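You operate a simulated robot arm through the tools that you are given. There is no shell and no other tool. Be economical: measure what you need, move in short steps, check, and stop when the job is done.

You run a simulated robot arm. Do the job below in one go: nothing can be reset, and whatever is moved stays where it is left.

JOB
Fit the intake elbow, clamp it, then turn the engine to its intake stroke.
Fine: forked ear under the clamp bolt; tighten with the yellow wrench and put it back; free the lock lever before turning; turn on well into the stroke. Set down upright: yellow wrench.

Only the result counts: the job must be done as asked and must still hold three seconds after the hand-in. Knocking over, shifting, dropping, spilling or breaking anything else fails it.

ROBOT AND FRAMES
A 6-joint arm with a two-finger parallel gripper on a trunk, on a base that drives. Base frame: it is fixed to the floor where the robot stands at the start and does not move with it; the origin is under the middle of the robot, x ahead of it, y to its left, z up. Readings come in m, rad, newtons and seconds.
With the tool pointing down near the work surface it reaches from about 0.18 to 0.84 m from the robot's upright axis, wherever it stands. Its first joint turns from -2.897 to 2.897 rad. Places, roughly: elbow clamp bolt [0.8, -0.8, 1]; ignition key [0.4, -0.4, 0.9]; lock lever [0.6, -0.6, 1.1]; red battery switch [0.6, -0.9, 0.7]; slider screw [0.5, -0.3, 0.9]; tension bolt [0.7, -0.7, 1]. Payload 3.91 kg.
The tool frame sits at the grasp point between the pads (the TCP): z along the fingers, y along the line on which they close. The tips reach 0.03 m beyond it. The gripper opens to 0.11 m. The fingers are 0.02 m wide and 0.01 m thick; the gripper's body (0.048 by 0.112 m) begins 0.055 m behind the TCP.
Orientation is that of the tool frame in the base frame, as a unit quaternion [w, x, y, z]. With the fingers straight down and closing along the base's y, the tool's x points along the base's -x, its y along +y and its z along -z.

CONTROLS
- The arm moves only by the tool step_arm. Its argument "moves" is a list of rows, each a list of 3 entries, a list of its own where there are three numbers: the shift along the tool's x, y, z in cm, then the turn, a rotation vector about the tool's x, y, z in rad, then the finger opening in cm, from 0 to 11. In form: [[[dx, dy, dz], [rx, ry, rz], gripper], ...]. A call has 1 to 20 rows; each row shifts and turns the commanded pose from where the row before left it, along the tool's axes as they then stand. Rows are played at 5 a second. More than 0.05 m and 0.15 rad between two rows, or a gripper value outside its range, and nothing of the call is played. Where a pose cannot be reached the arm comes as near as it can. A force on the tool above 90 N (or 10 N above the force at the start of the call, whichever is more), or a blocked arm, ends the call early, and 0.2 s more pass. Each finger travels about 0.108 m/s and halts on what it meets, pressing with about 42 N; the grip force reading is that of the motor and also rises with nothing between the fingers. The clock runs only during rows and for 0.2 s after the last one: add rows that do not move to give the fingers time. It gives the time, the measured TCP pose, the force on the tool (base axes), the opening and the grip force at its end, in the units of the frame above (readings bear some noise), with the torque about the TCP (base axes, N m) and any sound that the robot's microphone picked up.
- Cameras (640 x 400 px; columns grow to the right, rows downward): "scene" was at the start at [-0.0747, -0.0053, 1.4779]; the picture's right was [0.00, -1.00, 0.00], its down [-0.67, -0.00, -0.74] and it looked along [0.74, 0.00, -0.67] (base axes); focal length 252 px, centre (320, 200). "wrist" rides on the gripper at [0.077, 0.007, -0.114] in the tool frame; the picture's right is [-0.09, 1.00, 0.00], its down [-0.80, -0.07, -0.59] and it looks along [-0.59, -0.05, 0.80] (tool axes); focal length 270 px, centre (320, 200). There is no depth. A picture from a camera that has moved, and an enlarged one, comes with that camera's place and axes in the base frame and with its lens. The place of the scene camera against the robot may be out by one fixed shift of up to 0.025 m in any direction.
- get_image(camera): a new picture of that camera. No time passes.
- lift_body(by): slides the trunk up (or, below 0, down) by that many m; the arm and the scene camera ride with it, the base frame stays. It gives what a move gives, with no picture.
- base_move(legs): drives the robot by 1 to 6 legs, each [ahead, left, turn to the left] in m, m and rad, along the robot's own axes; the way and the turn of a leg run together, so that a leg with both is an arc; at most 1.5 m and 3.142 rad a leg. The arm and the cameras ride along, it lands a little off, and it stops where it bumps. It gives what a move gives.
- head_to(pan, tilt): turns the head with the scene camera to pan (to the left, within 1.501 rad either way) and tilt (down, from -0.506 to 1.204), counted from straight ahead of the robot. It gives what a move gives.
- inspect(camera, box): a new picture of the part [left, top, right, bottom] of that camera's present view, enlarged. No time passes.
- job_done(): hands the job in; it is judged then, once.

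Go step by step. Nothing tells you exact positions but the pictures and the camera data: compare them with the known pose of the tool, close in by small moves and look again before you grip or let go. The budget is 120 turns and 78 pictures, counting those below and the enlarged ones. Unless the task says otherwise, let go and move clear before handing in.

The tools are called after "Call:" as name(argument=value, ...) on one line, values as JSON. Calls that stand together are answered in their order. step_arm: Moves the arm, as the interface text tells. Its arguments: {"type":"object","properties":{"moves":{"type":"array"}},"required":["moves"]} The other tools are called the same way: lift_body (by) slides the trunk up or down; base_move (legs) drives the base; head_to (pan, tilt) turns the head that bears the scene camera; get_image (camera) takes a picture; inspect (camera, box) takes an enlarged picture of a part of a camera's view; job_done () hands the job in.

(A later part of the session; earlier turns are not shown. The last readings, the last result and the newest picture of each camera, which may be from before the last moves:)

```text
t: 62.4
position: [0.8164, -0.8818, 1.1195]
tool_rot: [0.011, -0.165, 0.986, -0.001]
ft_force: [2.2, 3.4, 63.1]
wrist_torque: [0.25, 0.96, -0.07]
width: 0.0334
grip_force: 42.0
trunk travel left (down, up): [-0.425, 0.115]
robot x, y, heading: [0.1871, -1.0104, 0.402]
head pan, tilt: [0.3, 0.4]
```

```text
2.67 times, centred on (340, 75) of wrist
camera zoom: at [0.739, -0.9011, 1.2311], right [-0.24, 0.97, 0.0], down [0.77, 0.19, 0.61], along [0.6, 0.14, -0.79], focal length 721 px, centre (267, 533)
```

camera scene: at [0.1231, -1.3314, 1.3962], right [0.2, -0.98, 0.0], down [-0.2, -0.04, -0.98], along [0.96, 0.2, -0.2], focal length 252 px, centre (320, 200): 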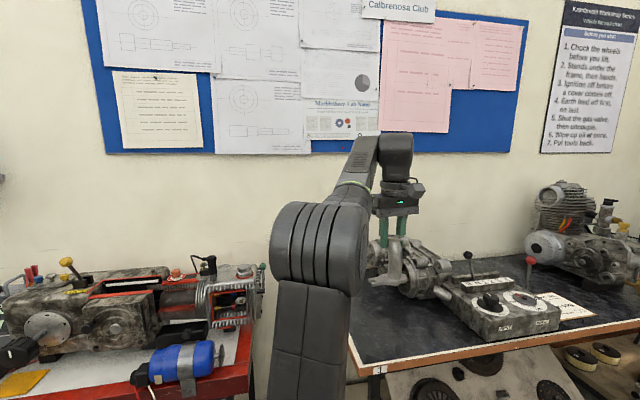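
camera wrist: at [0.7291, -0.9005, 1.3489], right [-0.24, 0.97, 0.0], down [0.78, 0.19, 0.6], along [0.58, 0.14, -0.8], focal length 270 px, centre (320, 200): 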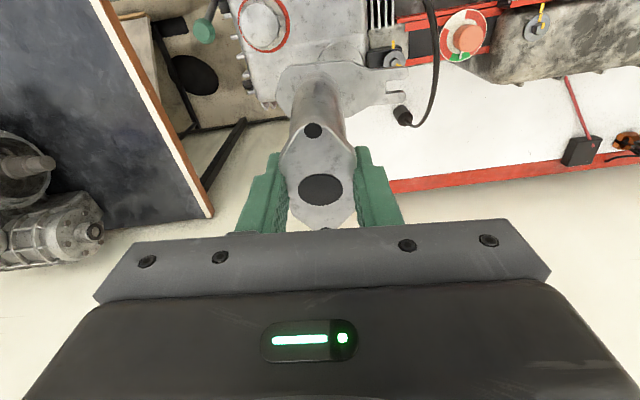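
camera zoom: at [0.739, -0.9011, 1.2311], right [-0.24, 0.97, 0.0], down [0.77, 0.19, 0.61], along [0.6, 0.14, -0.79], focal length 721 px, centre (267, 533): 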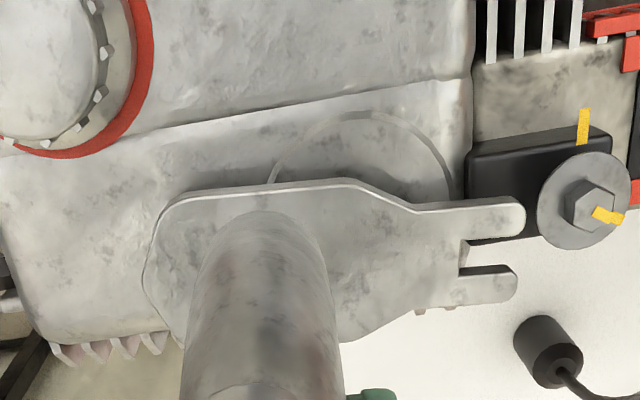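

Contact came earlier than expected (63 N), so there is likely a spigot and the elbow may have slipped in the grip. I'll back up a bit and look.

Call:
step_arm(moves=[[[0, 0, -1.5], [0, 0, 0], 2], [[0, 0, -1.5], [0, 0, 0], 2], [[0, 0, 0], [0, 0, 0], 2]])

Call:
get_image(camera="wrist")

```text
t: 63.2
position: [0.8196, -0.8829, 1.1407]
tool_rot: [0.003, -0.163, 0.987, 0.0]
ft_force: [0.0, -0.4, -2.4]
wrist_torque: [-0.02, -0.05, -0.02]
width: 0.0334
grip_force: 42.2
trunk travel left (down, up): [-0.425, 0.115]
robot x, y, heading: [0.1901, -1.006, 0.405]
head pan, tilt: [0.3, 0.4]
```

```text
41 pictures are left
camera wrist: at [0.7436, -0.9007, 1.2535], right [-0.24, 0.97, 0.0], down [0.78, 0.19, 0.6], along [0.58, 0.14, -0.8], focal length 270 px, centre (320, 200)
```

wrist: 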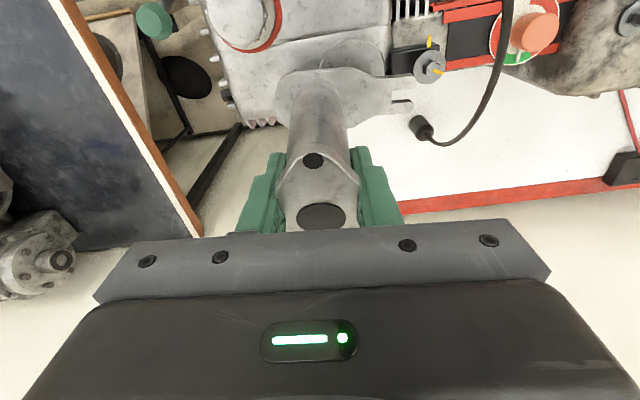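

Call:
inspect(camera="wrist", box=[240, 40, 440, 240])

```text
2.00 times, centred on (340, 140) of wrist
camera zoom: at [0.7436, -0.9007, 1.2535], right [-0.24, 0.97, 0.0], down [0.78, 0.19, 0.6], along [0.58, 0.14, -0.8], focal length 541 px, centre (280, 320)
```

zoom: 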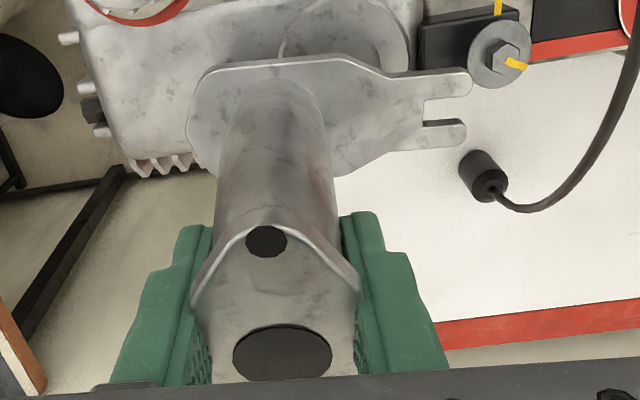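

The elbow slid up ~2 cm in the grip and pitched ~0.13 rad. I'll level it by tilting the tool, raise it, and check from the scene camera.

Call:
step_arm(moves=[[[0, 0, -4], [0, 0, 0], 2], [[0, 0, -4], [0, 0, 0], 2], [[0, 0, 0], [0, -0.13, 0], 2], [[0, 0, 0], [0, 0, 0], 2]])

Call:
head_to(pan=0.0, tilt=0.4)

Call:
get_image(camera="scene")

```text
t: 64.2
position: [0.8182, -0.8807, 1.2219]
tool_rot: [0.069, -0.163, 0.984, 0.01]
ft_force: [0.7, 0.3, -3.3]
wrist_torque: [0.02, -0.02, 0.02]
width: 0.0335
grip_force: 42.1
trunk travel left (down, up): [-0.425, 0.115]
robot x, y, heading: [0.1919, -1.0134, 0.409]
head pan, tilt: [0.3, 0.4]
```

```text
t: 65.0
position: [0.8177, -0.8812, 1.2203]
tool_rot: [0.068, -0.163, 0.984, 0.01]
ft_force: [-0.8, -0.1, -2.6]
wrist_torque: [0.02, -0.02, -0.01]
width: 0.0334
grip_force: 42.2
trunk travel left (down, up): [-0.425, 0.115]
robot x, y, heading: [0.1852, -1.0077, 0.406]
head pan, tilt: [0.0, 0.4]
```

```text
39 pictures are left
camera scene: at [0.1332, -1.0456, 1.5077], right [0.4, -0.92, 0.0], down [-0.36, -0.15, -0.92], along [0.85, 0.36, -0.39], focal length 252 px, centre (320, 200)
```

scene: 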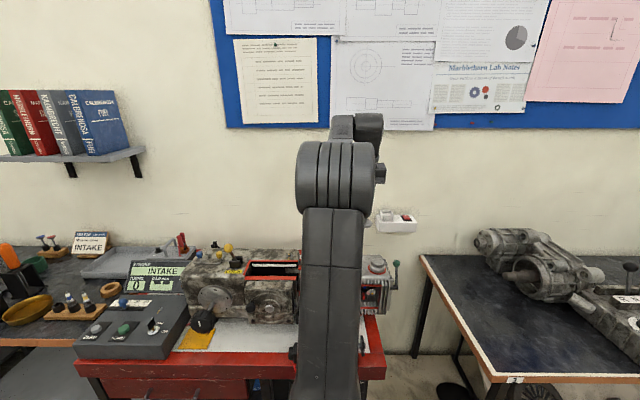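

The arm hides the work at this stance. I'll swing the hand to the robot's right and turn the base left, so the scene camera can see the port beside the arm.

Call:
step_arm(moves=[[[0, 0, 0], [0, 0.13, 0], 2], [[1.9, -3.6, 0], [0, 0, 0], 2], [[1.9, -3.6, 0], [0, 0, 0], 2], [[1.9, -3.6, 0], [0, 0, 0], 2], [[1.9, -3.6, 0], [0, 0, 0], 2], [[1.9, -3.6, 0], [0, 0, 0], 2], [[1.9, -3.6, 0], [0, 0, 0], 2], [[1.9, -3.6, 0], [0, 0, 0], 2], [[0, 0, 0], [0, 0, 0.145], 2], [[0, 0, 0], [0, 0, 0.145], 2], [[0, 0, 0], [0, 0, 0.145], 2], [[0, 0, 0], [0, -0.13, 0], 2]])

Call:
base_move(legs=[[0, 0, 0.44]])

Call:
head_to(pan=-0.6, tilt=0.45)

Call:
get_image(camera="scene")

```text
t: 67.6
position: [0.7733, -1.1624, 1.2219]
tool_rot: [0.069, 0.054, 0.996, -0.003]
ft_force: [0.7, 0.3, -2.3]
wrist_torque: [-0.02, -0.02, -0.02]
width: 0.0335
grip_force: 42.6
trunk travel left (down, up): [-0.425, 0.115]
robot x, y, heading: [0.1937, -1.0085, 0.404]
head pan, tilt: [0.0, 0.4]
```

```text
t: 69.3
position: [0.7847, -0.9063, 1.2219]
tool_rot: [0.068, -0.16, 0.985, 0.011]
ft_force: [0.2, 0.4, -3.3]
wrist_torque: [-0.02, -0.01, -0.01]
width: 0.0333
grip_force: 41.3
trunk travel left (down, up): [-0.425, 0.115]
robot x, y, heading: [0.1884, -1.0067, 0.834]
head pan, tilt: [0.0, 0.4]
```

```text
t: 70.3
position: [0.785, -0.9068, 1.2204]
tool_rot: [0.068, -0.16, 0.985, 0.011]
ft_force: [-0.3, 0.4, -3.3]
wrist_torque: [0.0, -0.02, -0.02]
width: 0.0336
grip_force: 41.9
trunk travel left (down, up): [-0.425, 0.115]
robot x, y, heading: [0.1953, -1.0075, 0.833]
head pan, tilt: [-0.6, 0.45]
```

```text
38 pictures are left
camera scene: at [0.1797, -1.1197, 1.503], right [0.23, -0.97, 0.0], down [-0.42, -0.1, -0.9], along [0.88, 0.21, -0.44], focal length 252 px, centre (320, 200)
```

scene: 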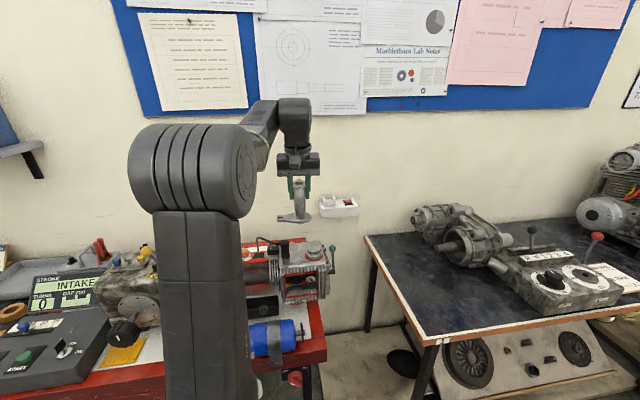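

Excellent: elbow, bolt and port are all visible now. I'll zoom in.

Call:
inspect(camera="scene", box=[240, 170, 350, 280])

```text
3.64 times, centred on (295, 225) of scene
camera zoom: at [0.1797, -1.1197, 1.503], right [0.23, -0.97, 0.0], down [-0.42, -0.1, -0.9], along [0.88, 0.21, -0.44], focal length 915 px, centre (411, 109)
```

zoom: 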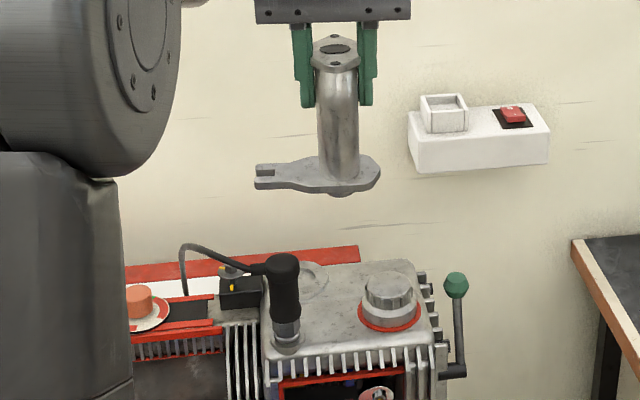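

A short spigot (~12 mm) shows under the flange, so I must enter with the ear dipped ~0.2 rad, slide under the washer, and level out. I'll check the bolt gap at high zoom.

Call:
inspect(camera="scene", box=[282, 234, 342, 272])

Call:
inspect(camera="scene", box=[264, 170, 324, 232])

```text
10.53 times, centred on (312, 253) of scene
camera zoom: at [0.1797, -1.1197, 1.503], right [0.23, -0.97, 0.0], down [-0.42, -0.1, -0.9], along [0.88, 0.21, -0.44], focal length 2648 px, centre (404, -358)
```

zoom: 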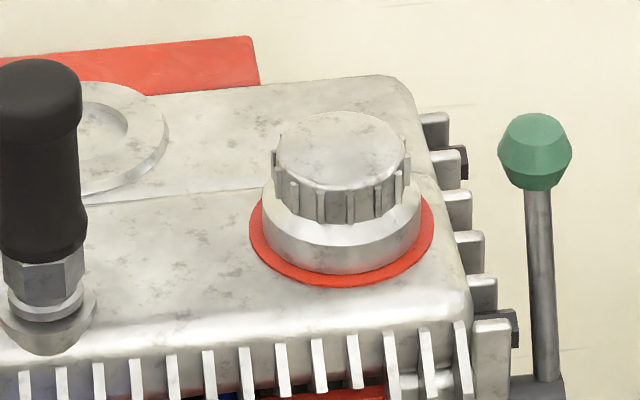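

```text
6.45 times, centred on (294, 201) of scene
camera zoom: at [0.1797, -1.1197, 1.503], right [0.23, -0.97, 0.0], down [-0.42, -0.1, -0.9], along [0.88, 0.21, -0.44], focal length 1623 px, centre (488, 194)
```

zoom: 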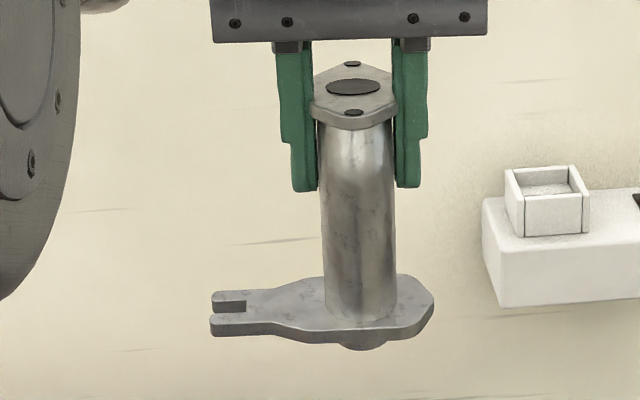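

Call:
inspect(camera="scene", box=[254, 230, 304, 262])

```text
12.50 times, centred on (279, 246) of scene
camera zoom: at [0.1797, -1.1197, 1.503], right [0.23, -0.97, 0.0], down [-0.42, -0.1, -0.9], along [0.88, 0.21, -0.44], focal length 3144 px, centre (832, -375)
```

zoom: 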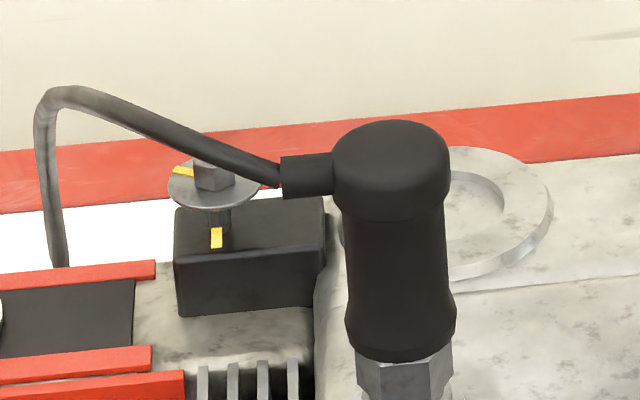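

Spigot ≈11 mm, washer gap ≈10–11 mm, boss and block level. I'll roll the elbow ear-down by 0.2 rad and come down beside the bolt, leaving about 2 cm of clearance, then look again.

Call:
step_arm(moves=[[[-3.17, 2.86, 0.42], [0, 0, 0], 2], [[0, 0, 0], [0.099, 0, -0.013], 2], [[0, 0, 0], [0.099, 0, -0.013], 2], [[0.51, 0.8, 3.89], [0, 0, 0], 2], [[0.51, 0.8, 3.89], [0, 0, 0], 2]])

Call:
inspect(camera="scene", box=[250, 195, 320, 265])

Call:
inspect(camera="wrist", box=[230, 0, 450, 150])

```text
t: 71.5
position: [0.8073, -0.8701, 1.1401]
tool_rot: [0.084, -0.165, 0.979, -0.086]
ft_force: [0.9, 0.0, -3.2]
wrist_torque: [0.05, 0.0, -0.02]
width: 0.0332
grip_force: 41.8
trunk travel left (down, up): [-0.425, 0.115]
robot x, y, heading: [0.1888, -1.0095, 0.835]
head pan, tilt: [-0.6, 0.45]
```

```text
5.71 times, centred on (285, 230) of scene
camera zoom: at [0.18, -1.1198, 1.503], right [0.23, -0.97, 0.0], down [-0.42, -0.1, -0.9], along [0.88, 0.21, -0.44], focal length 1437 px, centre (520, 29)
```

zoom: 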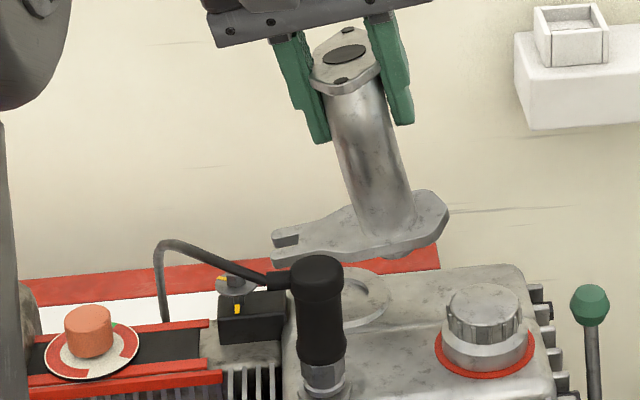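

```text
2.67 times, centred on (340, 75) of wrist
camera zoom: at [0.7108, -0.8728, 1.2391], right [-0.23, 0.96, -0.19], down [0.65, 0.29, 0.7], along [0.72, 0.04, -0.69], focal length 721 px, centre (267, 533)
```

zoom: 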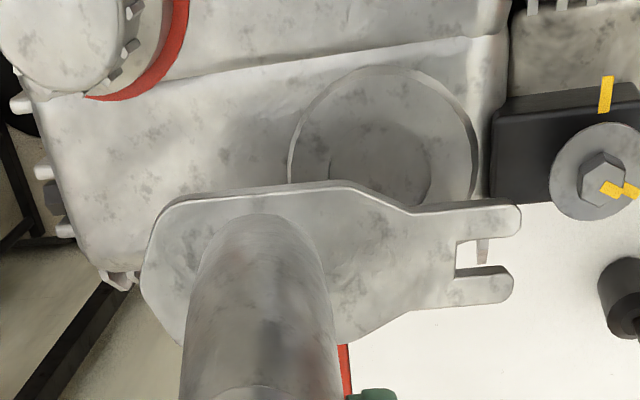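

The fork looks about 1 cm too far away from me relative to the bolt line and ~2.5 cm above the block. I'll correct and lower part of the way.

Call:
step_arm(moves=[[[0.95, 0, -0.12], [0, 0, 0], 2], [[0.22, 0.34, 1.65], [0, 0, 0], 2], [[0, 0, 0], [0, 0, 0], 2]])

Call:
inspect(camera="scene", box=[250, 200, 320, 265])

Call:
inspect(camera="wrist", box=[230, 0, 480, 150])

```text
t: 72.3
position: [0.7984, -0.8717, 1.1242]
tool_rot: [0.084, -0.166, 0.979, -0.085]
ft_force: [0.5, -0.2, -2.8]
wrist_torque: [-0.01, -0.03, 0.01]
width: 0.0336
grip_force: 42.1
trunk travel left (down, up): [-0.425, 0.115]
robot x, y, heading: [0.1893, -1.0127, 0.836]
head pan, tilt: [-0.6, 0.45]
```

```text
6.15 times, centred on (285, 232) of scene
camera zoom: at [0.1798, -1.1197, 1.503], right [0.23, -0.97, 0.0], down [-0.42, -0.1, -0.9], along [0.88, 0.21, -0.44], focal length 1548 px, centre (535, 0)
```

zoom: 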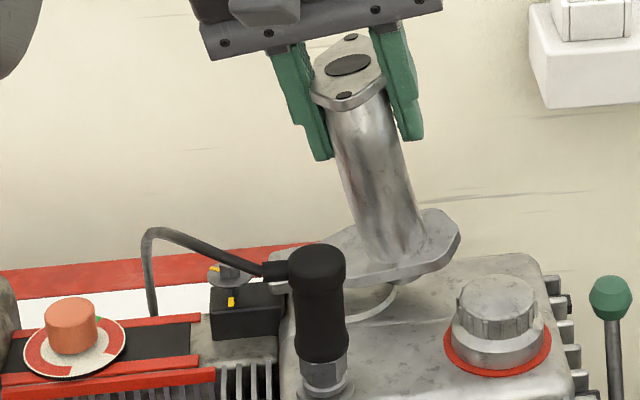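

```text
2.56 times, centred on (355, 75) of wrist
camera zoom: at [0.7022, -0.8756, 1.2229], right [-0.23, 0.96, -0.18], down [0.65, 0.29, 0.7], along [0.72, 0.04, -0.69], focal length 692 px, centre (230, 520)
```

zoom: 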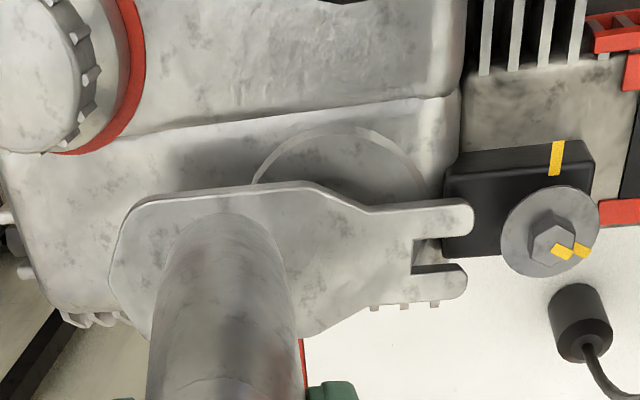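

The fork is now in line with the bolt (within ~0.5 mm). I'll advance 5 mm and lower in small steps until the ear just touches the block.

Call:
step_arm(moves=[[[-0.013, 0.49, -0.1], [0, 0, 0], 2], [[0.064, 0.1, 0.486], [0, 0, 0], 2], [[0, 0, 0], [0, 0, 0], 2]])

Call:
step_arm(moves=[[[0.03, 0.04, 0.2], [0, 0, 0], 2], [[0, 0, 0], [0, 0, 0], 2]])

Call:
step_arm(moves=[[[0.03, 0.04, 0.2], [0, 0, 0], 2], [[0, 0, 0], [0, 0, 0], 2]])

```text
t: 73.1
position: [0.7967, -0.8672, 1.1219]
tool_rot: [0.085, -0.165, 0.979, -0.086]
ft_force: [3.4, -0.2, 14.6]
wrist_torque: [0.78, 0.12, -0.15]
width: 0.0335
grip_force: 41.7
trunk travel left (down, up): [-0.425, 0.115]
robot x, y, heading: [0.1924, -1.0096, 0.838]
head pan, tilt: [-0.6, 0.45]
```

```text
t: 73.7
position: [0.7956, -0.8686, 1.1208]
tool_rot: [0.088, -0.166, 0.978, -0.088]
ft_force: [7.7, -1.8, 32.4]
wrist_torque: [0.15, -0.24, -0.07]
width: 0.0337
grip_force: 41.8
trunk travel left (down, up): [-0.425, 0.115]
robot x, y, heading: [0.1903, -1.008, 0.838]
head pan, tilt: [-0.6, 0.45]
```

```text
t: 74.3
position: [0.796, -0.8685, 1.1211]
tool_rot: [0.09, -0.164, 0.979, -0.087]
ft_force: [7.9, -4.8, 51.1]
wrist_torque: [-0.05, -0.08, 0.01]
width: 0.0334
grip_force: 41.8
trunk travel left (down, up): [-0.425, 0.115]
robot x, y, heading: [0.191, -1.0092, 0.837]
head pan, tilt: [-0.6, 0.45]
```

Contact at the ear tip first, then lower down. I'll ease off slightly and look where the tip sits relative to the washer.

Call:
step_arm(moves=[[[-0.05, -0.08, -0.39], [0, 0, 0], 2], [[0, 0, 0], [0, 0, 0], 2]])

Call:
inspect(camera="wrist", box=[340, 40, 460, 140])

Call:
inspect(camera="scene", box=[260, 225, 310, 260])

```text
t: 74.9
position: [0.7965, -0.8681, 1.12]
tool_rot: [0.085, -0.165, 0.979, -0.086]
ft_force: [10.8, -7.4, 33.1]
wrist_torque: [-0.22, -0.5, -0.05]
width: 0.0335
grip_force: 42.3
trunk travel left (down, up): [-0.425, 0.115]
robot x, y, heading: [0.1934, -1.011, 0.835]
head pan, tilt: [-0.6, 0.45]
```

```text
4.00 times, centred on (400, 90) of wrist
camera zoom: at [0.699, -0.8724, 1.2191], right [-0.22, 0.96, -0.18], down [0.65, 0.29, 0.7], along [0.72, 0.04, -0.69], focal length 1081 px, centre (0, 640)
```

zoom: 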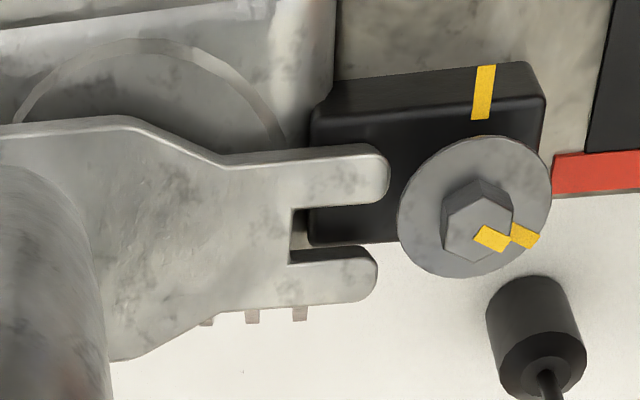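

```text
11.43 times, centred on (285, 242) of scene
camera zoom: at [0.1779, -1.1217, 1.5027], right [0.23, -0.97, 0.0], down [-0.42, -0.1, -0.9], along [0.88, 0.21, -0.43], focal length 2875 px, centre (720, -286)
```

zoom: 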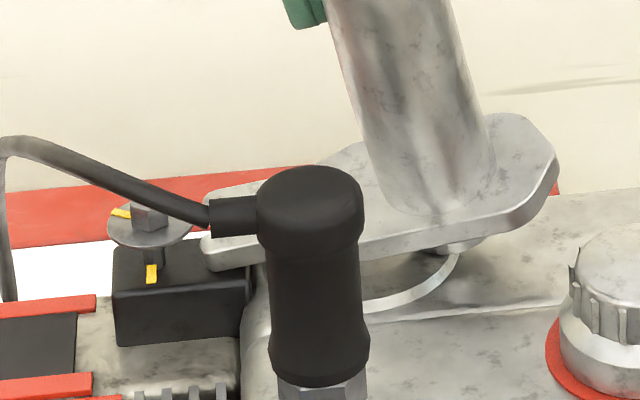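

The ear tip is just inside the washer's edge at block level, and the spigot is over the boss ring. The slot axis is ~3 mm too far back; I'll shift it toward me and slide in.

Call:
step_arm(moves=[[[0.3, 0, -0.04], [0, 0, 0], 2], [[-0.03, -0.04, -0.2], [0, 0, 0], 2], [[-0.013, 0.49, -0.1], [0, 0, 0], 2], [[0, 0, 0], [0, 0, 0], 2]])

Call:
inspect(camera="wrist", box=[340, 40, 460, 140])

```text
t: 75.9
position: [0.7902, -0.8636, 1.1206]
tool_rot: [0.082, -0.165, 0.979, -0.086]
ft_force: [-1.6, -6.6, 11.1]
wrist_torque: [0.02, 0.6, 0.29]
width: 0.0334
grip_force: 41.5
trunk travel left (down, up): [-0.425, 0.115]
robot x, y, heading: [0.1908, -1.007, 0.835]
head pan, tilt: [-0.6, 0.45]
```

```text
4.00 times, centred on (400, 90) of wrist
camera zoom: at [0.6936, -0.8679, 1.2197], right [-0.23, 0.96, -0.18], down [0.66, 0.29, 0.7], along [0.72, 0.04, -0.69], focal length 1081 px, centre (0, 640)
```

zoom: 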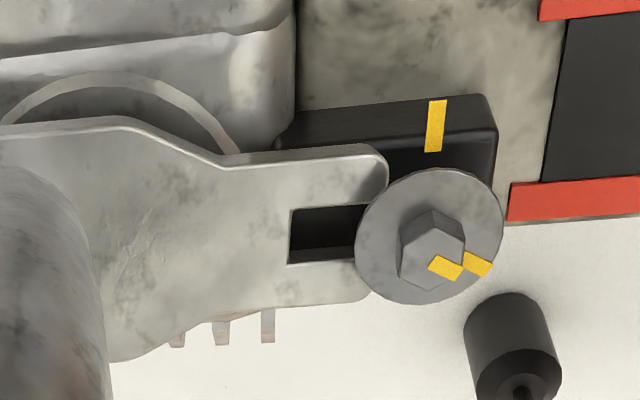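

The fork tips are now under the washer. Sliding on further.

Call:
step_arm(moves=[[[-0.013, 0.49, -0.1], [0, 0, 0], 2], [[-0.013, 0.49, -0.1], [0, 0, 0], 2], [[0, 0, 0], [0, 0, 0], 2]])

Call:
inspect(camera="wrist", box=[300, 40, 460, 140])

Call:
inspect(camera="scene", box=[260, 225, 310, 260])

```text
t: 76.7
position: [0.788, -0.8543, 1.1208]
tool_rot: [0.083, -0.165, 0.979, -0.087]
ft_force: [-0.2, -3.2, 5.4]
wrist_torque: [0.06, 0.27, 0.09]
width: 0.034
grip_force: 41.6
trunk travel left (down, up): [-0.425, 0.115]
robot x, y, heading: [0.1932, -1.0128, 0.838]
head pan, tilt: [-0.6, 0.45]
```

```text
4.00 times, centred on (380, 90) of wrist
camera zoom: at [0.6911, -0.8572, 1.2195], right [-0.23, 0.96, -0.18], down [0.65, 0.29, 0.7], along [0.72, 0.04, -0.69], focal length 1081 px, centre (80, 640)
```

zoom: 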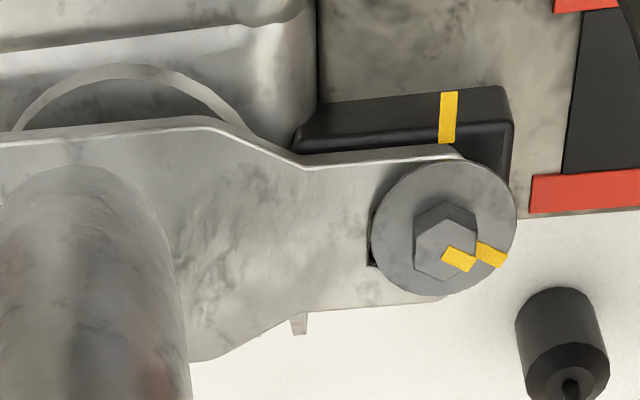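

```text
11.43 times, centred on (285, 242) of scene
camera zoom: at [0.1789, -1.1204, 1.5029], right [0.23, -0.97, 0.0], down [-0.42, -0.1, -0.9], along [0.88, 0.21, -0.43], focal length 2875 px, centre (720, -286)
```

zoom: 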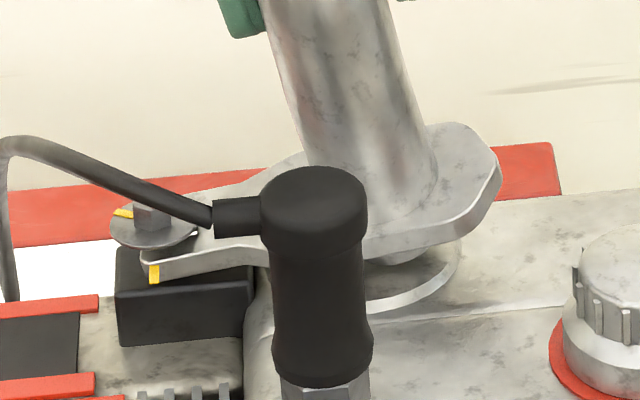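

Fork well engaged; about 7 mm to go with the spigot near the bore. I'll slide the rest and start levelling.

Call:
step_arm(moves=[[[-0.01, 0.392, -0.079], [0, 0, 0], 2], [[0.036, -0.005, 0.275], [-0.0496, 0, 0.0065], 2], [[0, 0, 0], [0, 0, 0], 2]])

Call:
inspect(camera="scene", box=[260, 225, 310, 260])

```text
t: 77.5
position: [0.7867, -0.8503, 1.1184]
tool_rot: [0.08, -0.164, 0.981, -0.063]
ft_force: [-0.1, 0.2, -1.7]
wrist_torque: [0.05, -0.02, 0.02]
width: 0.0339
grip_force: 42.4
trunk travel left (down, up): [-0.425, 0.115]
robot x, y, heading: [0.1922, -1.0081, 0.838]
head pan, tilt: [-0.6, 0.45]
```

```text
11.43 times, centred on (285, 242) of scene
camera zoom: at [0.1796, -1.1198, 1.5029], right [0.23, -0.97, 0.0], down [-0.42, -0.1, -0.9], along [0.88, 0.21, -0.44], focal length 2875 px, centre (720, -286)
```

zoom: 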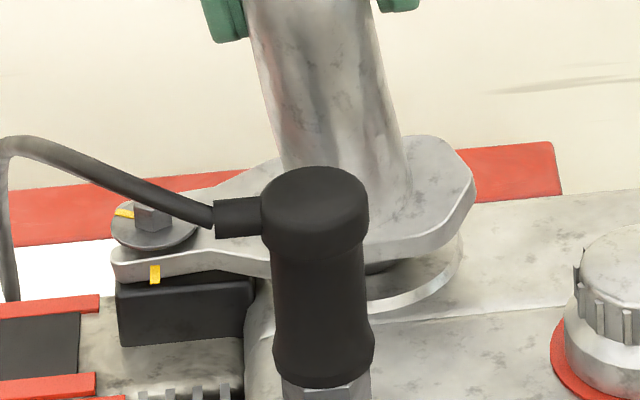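

Free of contact and centred. Levelling and lowering into the bore.

Call:
step_arm(moves=[[[0.044, -0.366, 0.335], [-0.0496, 0, 0.0065], 2], [[0, 0, 0], [0, 0, 0], 2]])

Call:
step_arm(moves=[[[0.044, -0.381, 0.337], [-0.0496, 0, 0.0065], 2], [[0, 0, 0], [0, 0, 0], 2]])

Call:
inspect(camera="scene", box=[260, 225, 310, 260])

```text
t: 78.1
position: [0.7892, -0.854, 1.1164]
tool_rot: [0.076, -0.162, 0.983, -0.037]
ft_force: [-0.1, 0.7, -3.5]
wrist_torque: [0.06, 0.0, 0.01]
width: 0.0338
grip_force: 41.4
trunk travel left (down, up): [-0.425, 0.115]
robot x, y, heading: [0.1901, -1.0105, 0.836]
head pan, tilt: [-0.6, 0.45]
```

```text
t: 78.7
position: [0.7902, -0.8578, 1.1129]
tool_rot: [0.072, -0.161, 0.984, -0.014]
ft_force: [0.3, 0.2, -2.9]
wrist_torque: [0.06, -0.04, 0.01]
width: 0.0336
grip_force: 41.4
trunk travel left (down, up): [-0.425, 0.115]
robot x, y, heading: [0.1912, -1.0118, 0.839]
head pan, tilt: [-0.6, 0.45]
```

```text
11.43 times, centred on (285, 242) of scene
camera zoom: at [0.1797, -1.1199, 1.503], right [0.23, -0.97, 0.0], down [-0.42, -0.1, -0.9], along [0.88, 0.21, -0.44], focal length 2875 px, centre (720, -286)
```

zoom: 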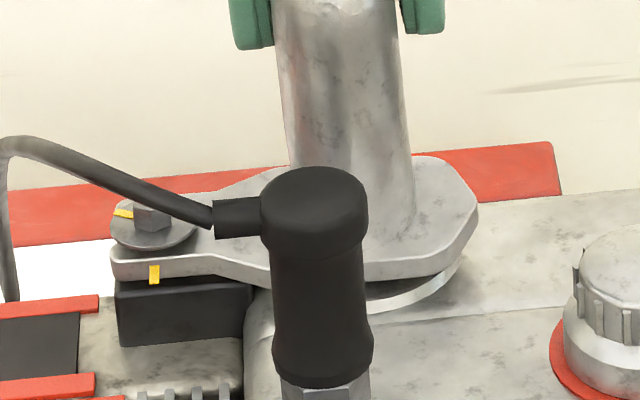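

Entering freely. Last of the levelling, then down until it seats.

Call:
step_arm(moves=[[[0.044, -0.396, 0.337], [-0.0496, 0, 0.0065], 2], [[0, 0, 0], [0, 0, 0], 2]])

Call:
step_arm(moves=[[[0.025, 0, 0.2], [0, 0, 0], 2], [[0, 0, 0], [0, 0, 0], 2]])

Call:
step_arm(moves=[[[0.025, 0, 0.2], [0, 0, 0], 2], [[0, 0, 0], [0, 0, 0], 2]])

Call:
inspect(camera="scene", box=[260, 215, 310, 260])

```text
t: 79.3
position: [0.7926, -0.8644, 1.1126]
tool_rot: [0.068, -0.161, 0.985, 0.012]
ft_force: [1.7, -0.4, 6.4]
wrist_torque: [-0.34, 0.07, 0.09]
width: 0.0337
grip_force: 41.7
trunk travel left (down, up): [-0.425, 0.115]
robot x, y, heading: [0.1903, -1.0117, 0.835]
head pan, tilt: [-0.6, 0.45]
```

```text
t: 79.9
position: [0.7898, -0.8622, 1.1116]
tool_rot: [0.072, -0.16, 0.984, 0.011]
ft_force: [2.0, 3.3, 27.0]
wrist_torque: [-0.24, 0.3, 0.01]
width: 0.0339
grip_force: 41.1
trunk travel left (down, up): [-0.425, 0.115]
robot x, y, heading: [0.19, -1.007, 0.84]
head pan, tilt: [-0.6, 0.45]
```

```text
t: 80.5
position: [0.7915, -0.8625, 1.1036]
tool_rot: [0.065, -0.16, 0.985, 0.012]
ft_force: [-2.1, 1.2, 0.9]
wrist_torque: [0.02, 0.18, -0.04]
width: 0.0338
grip_force: 42.0
trunk travel left (down, up): [-0.425, 0.115]
robot x, y, heading: [0.1959, -1.0111, 0.839]
head pan, tilt: [-0.6, 0.45]
```

```text
8.89 times, centred on (285, 238) of scene
camera zoom: at [0.1792, -1.1197, 1.5025], right [0.23, -0.97, 0.0], down [-0.42, -0.1, -0.9], along [0.88, 0.21, -0.44], focal length 2236 px, centre (631, -133)
```

zoom: 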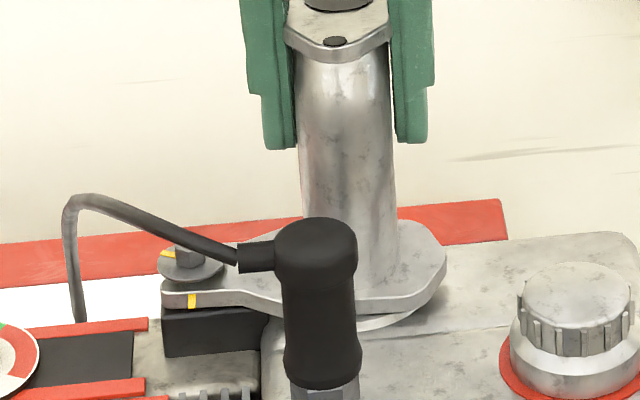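

The spigot popped into the bore (dropped 8 mm, force gone). I'll press gently to check it is seated.

Call:
step_arm(moves=[[[0.025, 0, 0.2], [0, 0, 0], 2], [[0, 0, 0], [0, 0, 0], 2]])

Call:
step_arm(moves=[[[0.025, 0, 0.2], [0, 0, 0], 2], [[0, 0, 0], [0, 0, 0], 2]])

Call:
inspect(camera="scene", box=[260, 225, 310, 260])

Call:
inspect(camera="wrist", box=[260, 20, 460, 145])

```text
t: 81.1
position: [0.7912, -0.8629, 1.1035]
tool_rot: [0.068, -0.16, 0.985, 0.012]
ft_force: [-1.1, 0.3, 0.2]
wrist_torque: [0.0, 0.22, 0.06]
width: 0.0338
grip_force: 41.8
trunk travel left (down, up): [-0.425, 0.115]
robot x, y, heading: [0.191, -1.0115, 0.836]
head pan, tilt: [-0.6, 0.45]
```

```text
t: 81.7
position: [0.7918, -0.8632, 1.1035]
tool_rot: [0.07, -0.161, 0.984, 0.012]
ft_force: [-3.3, -0.5, 13.3]
wrist_torque: [-0.08, 0.65, 0.03]
width: 0.0337
grip_force: 41.9
trunk travel left (down, up): [-0.425, 0.115]
robot x, y, heading: [0.1923, -1.0133, 0.835]
head pan, tilt: [-0.6, 0.45]
```

```text
11.43 times, centred on (285, 242) of scene
camera zoom: at [0.1778, -1.1204, 1.5031], right [0.23, -0.97, 0.0], down [-0.42, -0.1, -0.9], along [0.88, 0.21, -0.43], focal length 2875 px, centre (720, -286)
```

zoom: 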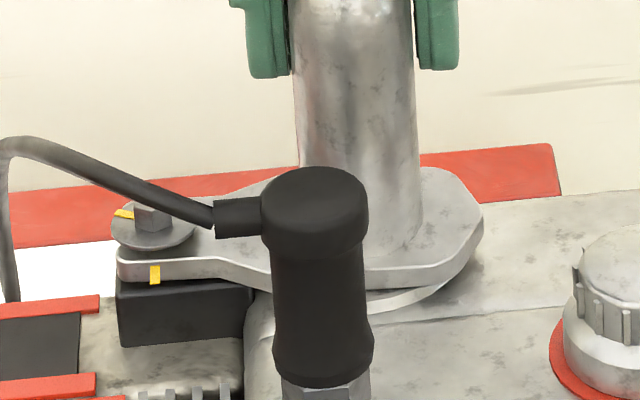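

```text
3.20 times, centred on (360, 82) of wrist
camera zoom: at [0.7008, -0.8859, 1.2049], right [-0.23, 0.97, 0.01], down [0.7, 0.16, 0.7], along [0.68, 0.17, -0.71], focal length 865 px, centre (192, 576)
```

zoom: 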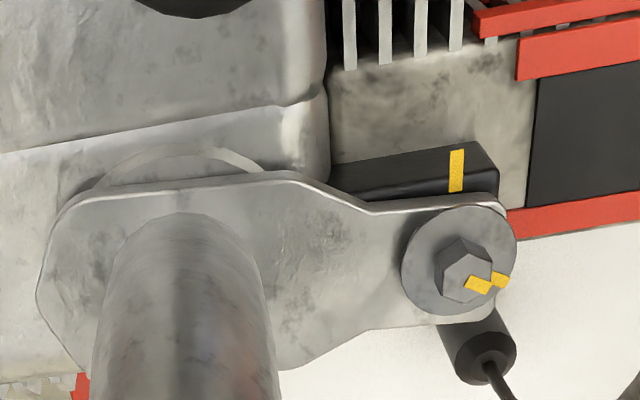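

It sits on the boss (stopped at 1.1035 m with rising force). Releasing and retreating upwards.

Call:
step_arm(moves=[[[0, 0, 0], [0, 0, 0], 5], [[0, 0, 0], [0, 0, 0], 7], [[0, 0, 0], [0, 0, 0], 7], [[0, 0, -3], [0, 0, 0], 7], [[0, 0, -4], [0, 0, 0], 7], [[0, 0, -4], [0, 0.13, 0], 7]])

Call:
inspect(camera="scene", box=[255, 195, 335, 260])

```text
t: 83.1
position: [0.7773, -0.8667, 1.2121]
tool_rot: [0.002, -0.161, 0.987, 0.001]
ft_force: [-0.4, -0.1, 0.3]
wrist_torque: [0.01, -0.05, 0.03]
width: 0.0696
grip_force: 0.0
trunk travel left (down, up): [-0.425, 0.115]
robot x, y, heading: [0.1929, -1.0134, 0.837]
head pan, tilt: [-0.6, 0.45]
```

```text
6.15 times, centred on (295, 228) of scene
camera zoom: at [0.1798, -1.1196, 1.5029], right [0.23, -0.97, 0.0], down [-0.42, -0.1, -0.9], along [0.88, 0.21, -0.44], focal length 1548 px, centre (474, 31)
```

zoom: 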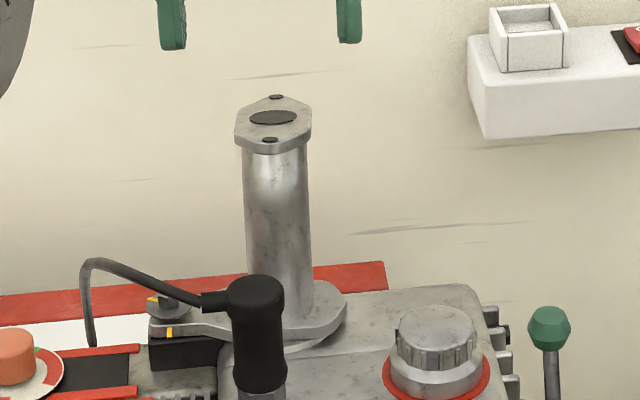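

The elbow is seated and standing freely. Next the yellow T‑wrench at about (0.27, 0.26, 1.005); I'll retract and drive back to the bench.

Call:
step_arm(moves=[[[3, 0, -2], [0, 0, 0], 9], [[4, 0, -2], [0, 0, 0], 11], [[4, 0, -2], [0, 0, 0], 11], [[4, 0, 0], [0, 0, 0], 11]])

Call:
base_move(legs=[[0, 0, -0.837], [-0.21, 0, 0], [0, 1.0, 0]])

Call:
head_to(pan=0.4, tilt=0.75)

```text
t: 84.1
position: [0.634, -0.9144, 1.2686]
tool_rot: [0.005, -0.161, 0.987, 0.001]
ft_force: [-0.8, -0.1, -0.2]
wrist_torque: [0.0, 0.0, -0.01]
width: 0.11
grip_force: 0.1
trunk travel left (down, up): [-0.425, 0.115]
robot x, y, heading: [0.1899, -1.0104, 0.834]
head pan, tilt: [-0.6, 0.45]
```

```text
t: 92.7
position: [0.3394, -0.2516, 1.2686]
tool_rot: [0.004, 0.246, 0.969, 0.0]
ft_force: [0.4, 0.4, 0.3]
wrist_torque: [0.02, -0.02, 0.0]
width: 0.11
grip_force: 0.1
trunk travel left (down, up): [-0.425, 0.115]
robot x, y, heading: [-0.0358, 0.0057, 0.014]
head pan, tilt: [-0.6, 0.45]
```

```text
t: 94.0
position: [0.3392, -0.2506, 1.269]
tool_rot: [0.004, 0.246, 0.969, 0.0]
ft_force: [0.0, 0.4, 0.1]
wrist_torque: [-0.04, -0.02, 0.01]
width: 0.1099
grip_force: 0.2
trunk travel left (down, up): [-0.425, 0.115]
robot x, y, heading: [-0.033, 0.0059, 0.018]
head pan, tilt: [0.4, 0.75]
```

Call:
step_arm(moves=[[[2.6, 3.81, 0], [0, 0, -0.14], 11], [[2.6, 3.81, 0], [0, 0, 0.14], 11], [[2.6, 3.81, 0], [0, 0, 0], 11], [[2.6, 3.81, 0], [0, 0, 0], 11], [[2.6, 3.81, 0], [0, 0, 0], 11], [[2.6, 3.81, 0], [0, 0, 0], 11], [[2.6, 3.81, 0], [0, 0, 0], 11], [[2.6, 3.81, 0], [0, 0, 0], 11], [[2.6, 3.81, 0], [0, 0, 0], 11], [[2.6, 3.81, 0], [0, 0, 0], 11]])

Call:
step_arm(moves=[[[0, 0, 0], [0, 0, -0.145], 11], [[0, 0, 0], [0, 0, -0.145], 11], [[0, 0, 0], [0, 0, -0.145], 11], [[0, 0, 0], [0, 0, -0.145], 11], [[0, 0, 0], [0, 0, -0.145], 11], [[0, 0, 0], [0, 0, -0.145], 11], [[0, 0, 0], [0, 0, -0.145], 11], [[0, 0, 0], [0, 0, -0.145], 11], [[0, 0, 0], [0, 0, -0.145], 11], [[0, 0, 0], [0, 0, -0.145], 11], [[0, 0, 0], [0, 0, -0.145], 11], [[0, 0, 0], [0, 0, -0.145], 11], [[0, 0, 0], [0, 0, -0.145], 11], [[0, 0, 0], [0, 0, -0.145], 11], [[0, 0, 0], [0, 0, -0.145], 11], [[0, 0, 0], [0, 0, -0.145], 11], [[0, 0, 0], [0, 0, -0.145], 11]])

Call:
get_image(camera="wrist")

```text
t: 96.2
position: [0.2835, 0.2059, 1.2683]
tool_rot: [0.004, 0.247, 0.969, 0.0]
ft_force: [-0.3, -0.4, 0.8]
wrist_torque: [-0.02, 0.03, -0.03]
width: 0.1102
grip_force: 0.2
trunk travel left (down, up): [-0.425, 0.115]
robot x, y, heading: [-0.0334, 0.0035, 0.02]
head pan, tilt: [0.4, 0.75]
```

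```text
t: 99.8
position: [0.2864, 0.2065, 1.2665]
tool_rot: [0.0, 0.834, -0.552, 0.003]
ft_force: [-0.2, 0.1, -0.1]
wrist_torque: [-0.03, -0.02, 0.02]
width: 0.11
grip_force: 0.0
trunk travel left (down, up): [-0.425, 0.115]
robot x, y, heading: [-0.0323, 0.0039, 0.02]
head pan, tilt: [0.4, 0.75]
```

```text
18 pictures are left
camera wrist: at [0.3084, 0.1324, 1.3807], right [-0.95, -0.31, -0.01], down [-0.25, 0.77, 0.59], along [-0.18, 0.56, -0.81], focal length 270 px, centre (320, 200)
```

wrist: 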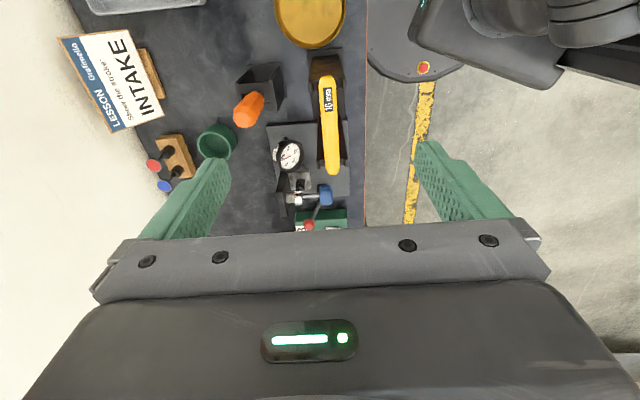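

The wrench bar is at about (0.250, 0.270), aligned with the tool. Closing in for a second view to fix its height.

Call:
step_arm(moves=[[[-2.25, 0.8, 0], [0, 0, -0.02], 11], [[0, 0, 4], [0, 0, 0], 9], [[0, 0, 4], [0, 0, 0], 7], [[0, 0, 4], [0, 0, 0], 7], [[0, 0, 3], [0, 0, 0], 7], [[0, 0, 0], [0, 0, 0], 7]])

Call:
get_image(camera="wrist")

```text
t: 101.2
position: [0.2734, 0.2234, 1.1168]
tool_rot: [-0.001, 0.838, -0.546, 0.003]
ft_force: [-0.4, -1.1, 0.0]
wrist_torque: [-0.01, 0.01, -0.01]
width: 0.0701
grip_force: 0.0
trunk travel left (down, up): [-0.425, 0.115]
robot x, y, heading: [-0.033, 0.0066, 0.013]
head pan, tilt: [0.4, 0.75]
```

```text
17 pictures are left
camera wrist: at [0.2969, 0.1509, 1.2302], right [-0.95, -0.32, -0.01], down [-0.26, 0.76, 0.59], along [-0.19, 0.56, -0.81], focal length 270 px, centre (320, 200)
```

wrist: 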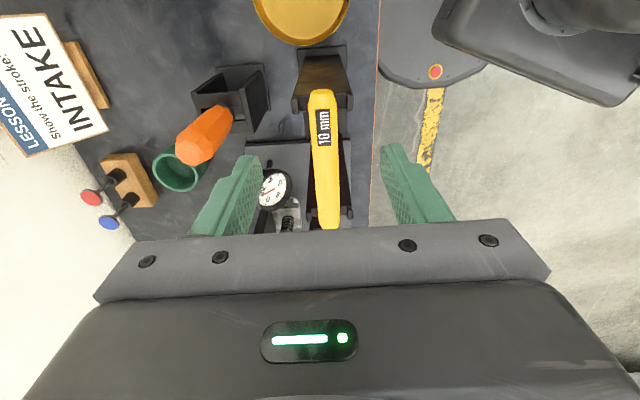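

Call:
step_arm(moves=[[[-4.1, 0.3, 0], [0, 0, 0], 7], [[0, 0, 3], [0, 0, 0], 7], [[0, 0, 3], [0, 0, 0], 7], [[0, 0, 0], [0, 0, 0], 7]])

Call:
get_image(camera="wrist")

```text
t: 102.2
position: [0.2556, 0.2596, 1.0559]
tool_rot: [-0.001, 0.838, -0.545, 0.003]
ft_force: [0.1, -0.4, 0.0]
wrist_torque: [0.0, -0.01, 0.01]
width: 0.0701
grip_force: 0.0
trunk travel left (down, up): [-0.425, 0.115]
robot x, y, heading: [-0.0339, 0.0057, 0.02]
head pan, tilt: [0.4, 0.75]
```

```text
16 pictures are left
camera wrist: at [0.2786, 0.1877, 1.1703], right [-0.95, -0.32, -0.01], down [-0.26, 0.76, 0.59], along [-0.19, 0.56, -0.81], focal length 270 px, centre (320, 200)
```

wrist: 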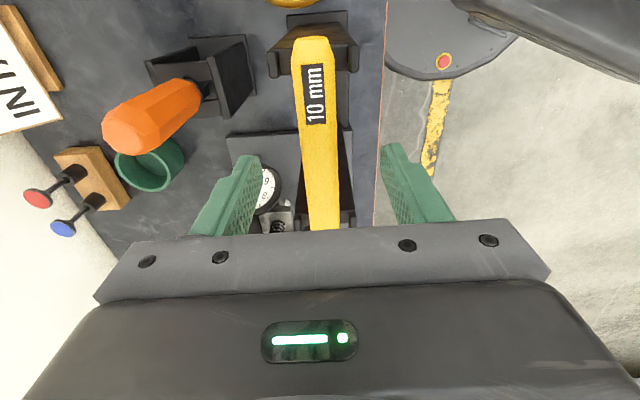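

Centred over the bar. Descending and gripping it.

Call:
step_arm(moves=[[[-0.4, 0, 2.2], [0, 0, 0], 7], [[0, 0, 2.3], [0, 0, 0], 7], [[0, 0, 0], [0, 0, 0], 3], [[0, 0, 0], [0, 0, 0], 1], [[0, 0, 0], [0, 0, 0], 1]])

Call:
inspect(camera="scene", box=[220, 170, 340, 290])

```text
t: 103.4
position: [0.2519, 0.2623, 1.0122]
tool_rot: [-0.001, 0.838, -0.546, 0.004]
ft_force: [0.0, -0.5, 0.4]
wrist_torque: [0.06, 0.04, 0.0]
width: 0.0218
grip_force: 41.7
trunk travel left (down, up): [-0.425, 0.115]
robot x, y, heading: [-0.033, 0.0061, 0.017]
head pan, tilt: [0.4, 0.75]
```

```text
3.33 times, centred on (280, 230) of scene
camera zoom: at [-0.1154, 0.0321, 1.4765], right [0.4, -0.92, 0.0], down [-0.62, -0.28, -0.73], along [0.67, 0.29, -0.68], focal length 838 px, centre (453, 100)
```

zoom: 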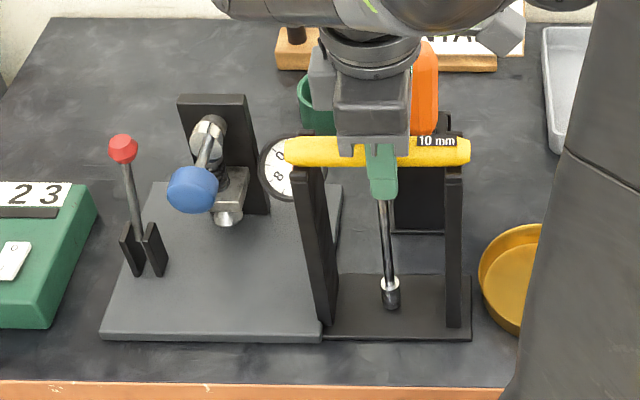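

Gripped at the middle; the wrench is ~0.21 m long below the bar. Lifting straight up, then raising the trunk.

Call:
step_arm(moves=[[[0, 0, -2], [0, 0, 0], 1], [[0, 0, -3], [0, 0, 0], 1], [[0, 0, -4], [0, 0, 0], 1], [[0, 0, -4], [0, 0, 0], 1], [[0, 0, -4], [0, 0, 0], 1], [[0, 0, -4], [0, 0, 0], 1], [[0, 0, -4], [0, 0, 0], 1]])

Call:
lift_body(by=0.11)

Call:
inspect(camera="scene", box=[190, 60, 430, 300])

```text
t: 105.0
position: [0.2484, 0.2655, 1.2615]
tool_rot: [0.0, 0.838, -0.545, 0.004]
ft_force: [-0.3, -0.4, -1.5]
wrist_torque: [0.0, -0.04, 0.01]
width: 0.0218
grip_force: 42.3
trunk travel left (down, up): [-0.425, 0.115]
robot x, y, heading: [-0.0344, 0.0074, 0.016]
head pan, tilt: [0.4, 0.75]
```

```text
t: 106.4
position: [0.2483, 0.2649, 1.3703]
tool_rot: [-0.001, 0.838, -0.546, 0.003]
ft_force: [-0.3, 0.1, -1.7]
wrist_torque: [-0.01, -0.01, 0.0]
width: 0.0217
grip_force: 42.0
trunk travel left (down, up): [-0.535, 0.005]
robot x, y, heading: [-0.0314, 0.0029, 0.022]
head pan, tilt: [0.4, 0.75]
```

```text
1.67 times, centred on (310, 180) of scene
camera zoom: at [-0.1153, 0.0322, 1.5865], right [0.4, -0.92, 0.0], down [-0.62, -0.28, -0.73], along [0.67, 0.29, -0.68], focal length 419 px, centre (337, 233)
```

zoom: 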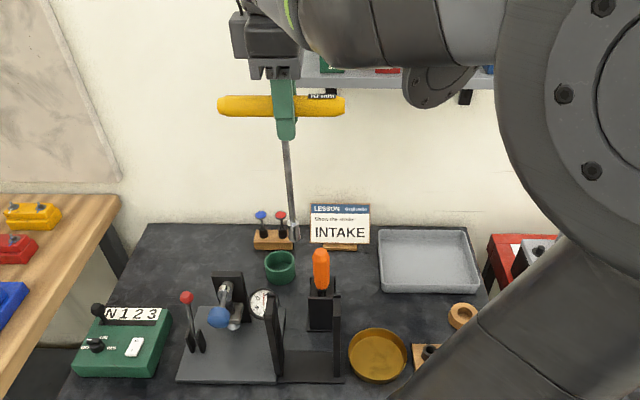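

Wrench hangs straight. Swinging it to the robot's right at height and driving back to the engine stance.

Call:
step_arm(moves=[[[4.73, 0.55, 0], [0, 0, 0], 1], [[4.73, 0.55, 0], [0, 0, 0], 1], [[4.73, 0.55, 0], [0, 0, 0], 1], [[4.73, 0.55, 0], [0, 0, 0], 1], [[4.73, 0.55, 0], [0, 0, 0], 1], [[4.73, 0.55, 0], [0, 0, 0], 1], [[4.73, 0.55, 0], [0, 0, 0], 1], [[4.73, 0.55, 0], [0, 0, 0], 1], [[4.73, 0.55, 0], [0, 0, 0], 1], [[4.73, 0.55, 0], [0, 0, 0], 1], [[4.73, 0.55, 0], [0, 0, 0], 1]])

Call:
base_move(legs=[[0, -1.01, 0], [0.22, 0, 0], [0, 0, 0.82]])

Call:
head_to(pan=-0.6, tilt=0.55)

```text
t: 108.8
position: [0.4062, -0.2381, 1.3729]
tool_rot: [-0.001, 0.838, -0.545, 0.003]
ft_force: [-0.1, -0.3, -2.8]
wrist_torque: [0.0, -0.02, -0.09]
width: 0.0217
grip_force: 41.7
trunk travel left (down, up): [-0.535, 0.005]
robot x, y, heading: [-0.0317, 0.0062, 0.02]
head pan, tilt: [0.4, 0.75]
```

```text
t: 117.4
position: [0.6823, -0.8409, 1.3723]
tool_rot: [-0.002, 0.985, -0.171, 0.003]
ft_force: [0.2, 0.2, -2.8]
wrist_torque: [0.0, 0.01, 0.02]
width: 0.0217
grip_force: 41.9
trunk travel left (down, up): [-0.535, 0.005]
robot x, y, heading: [0.2029, -0.9897, 0.827]
head pan, tilt: [0.4, 0.75]
```

```text
t: 118.7
position: [0.6815, -0.8395, 1.3734]
tool_rot: [-0.001, 0.985, -0.171, 0.002]
ft_force: [0.5, -0.8, -1.7]
wrist_torque: [0.01, 0.01, -0.01]
width: 0.0221
grip_force: 41.9
trunk travel left (down, up): [-0.535, 0.005]
robot x, y, heading: [0.2046, -0.9895, 0.826]
head pan, tilt: [-0.6, 0.55]
```

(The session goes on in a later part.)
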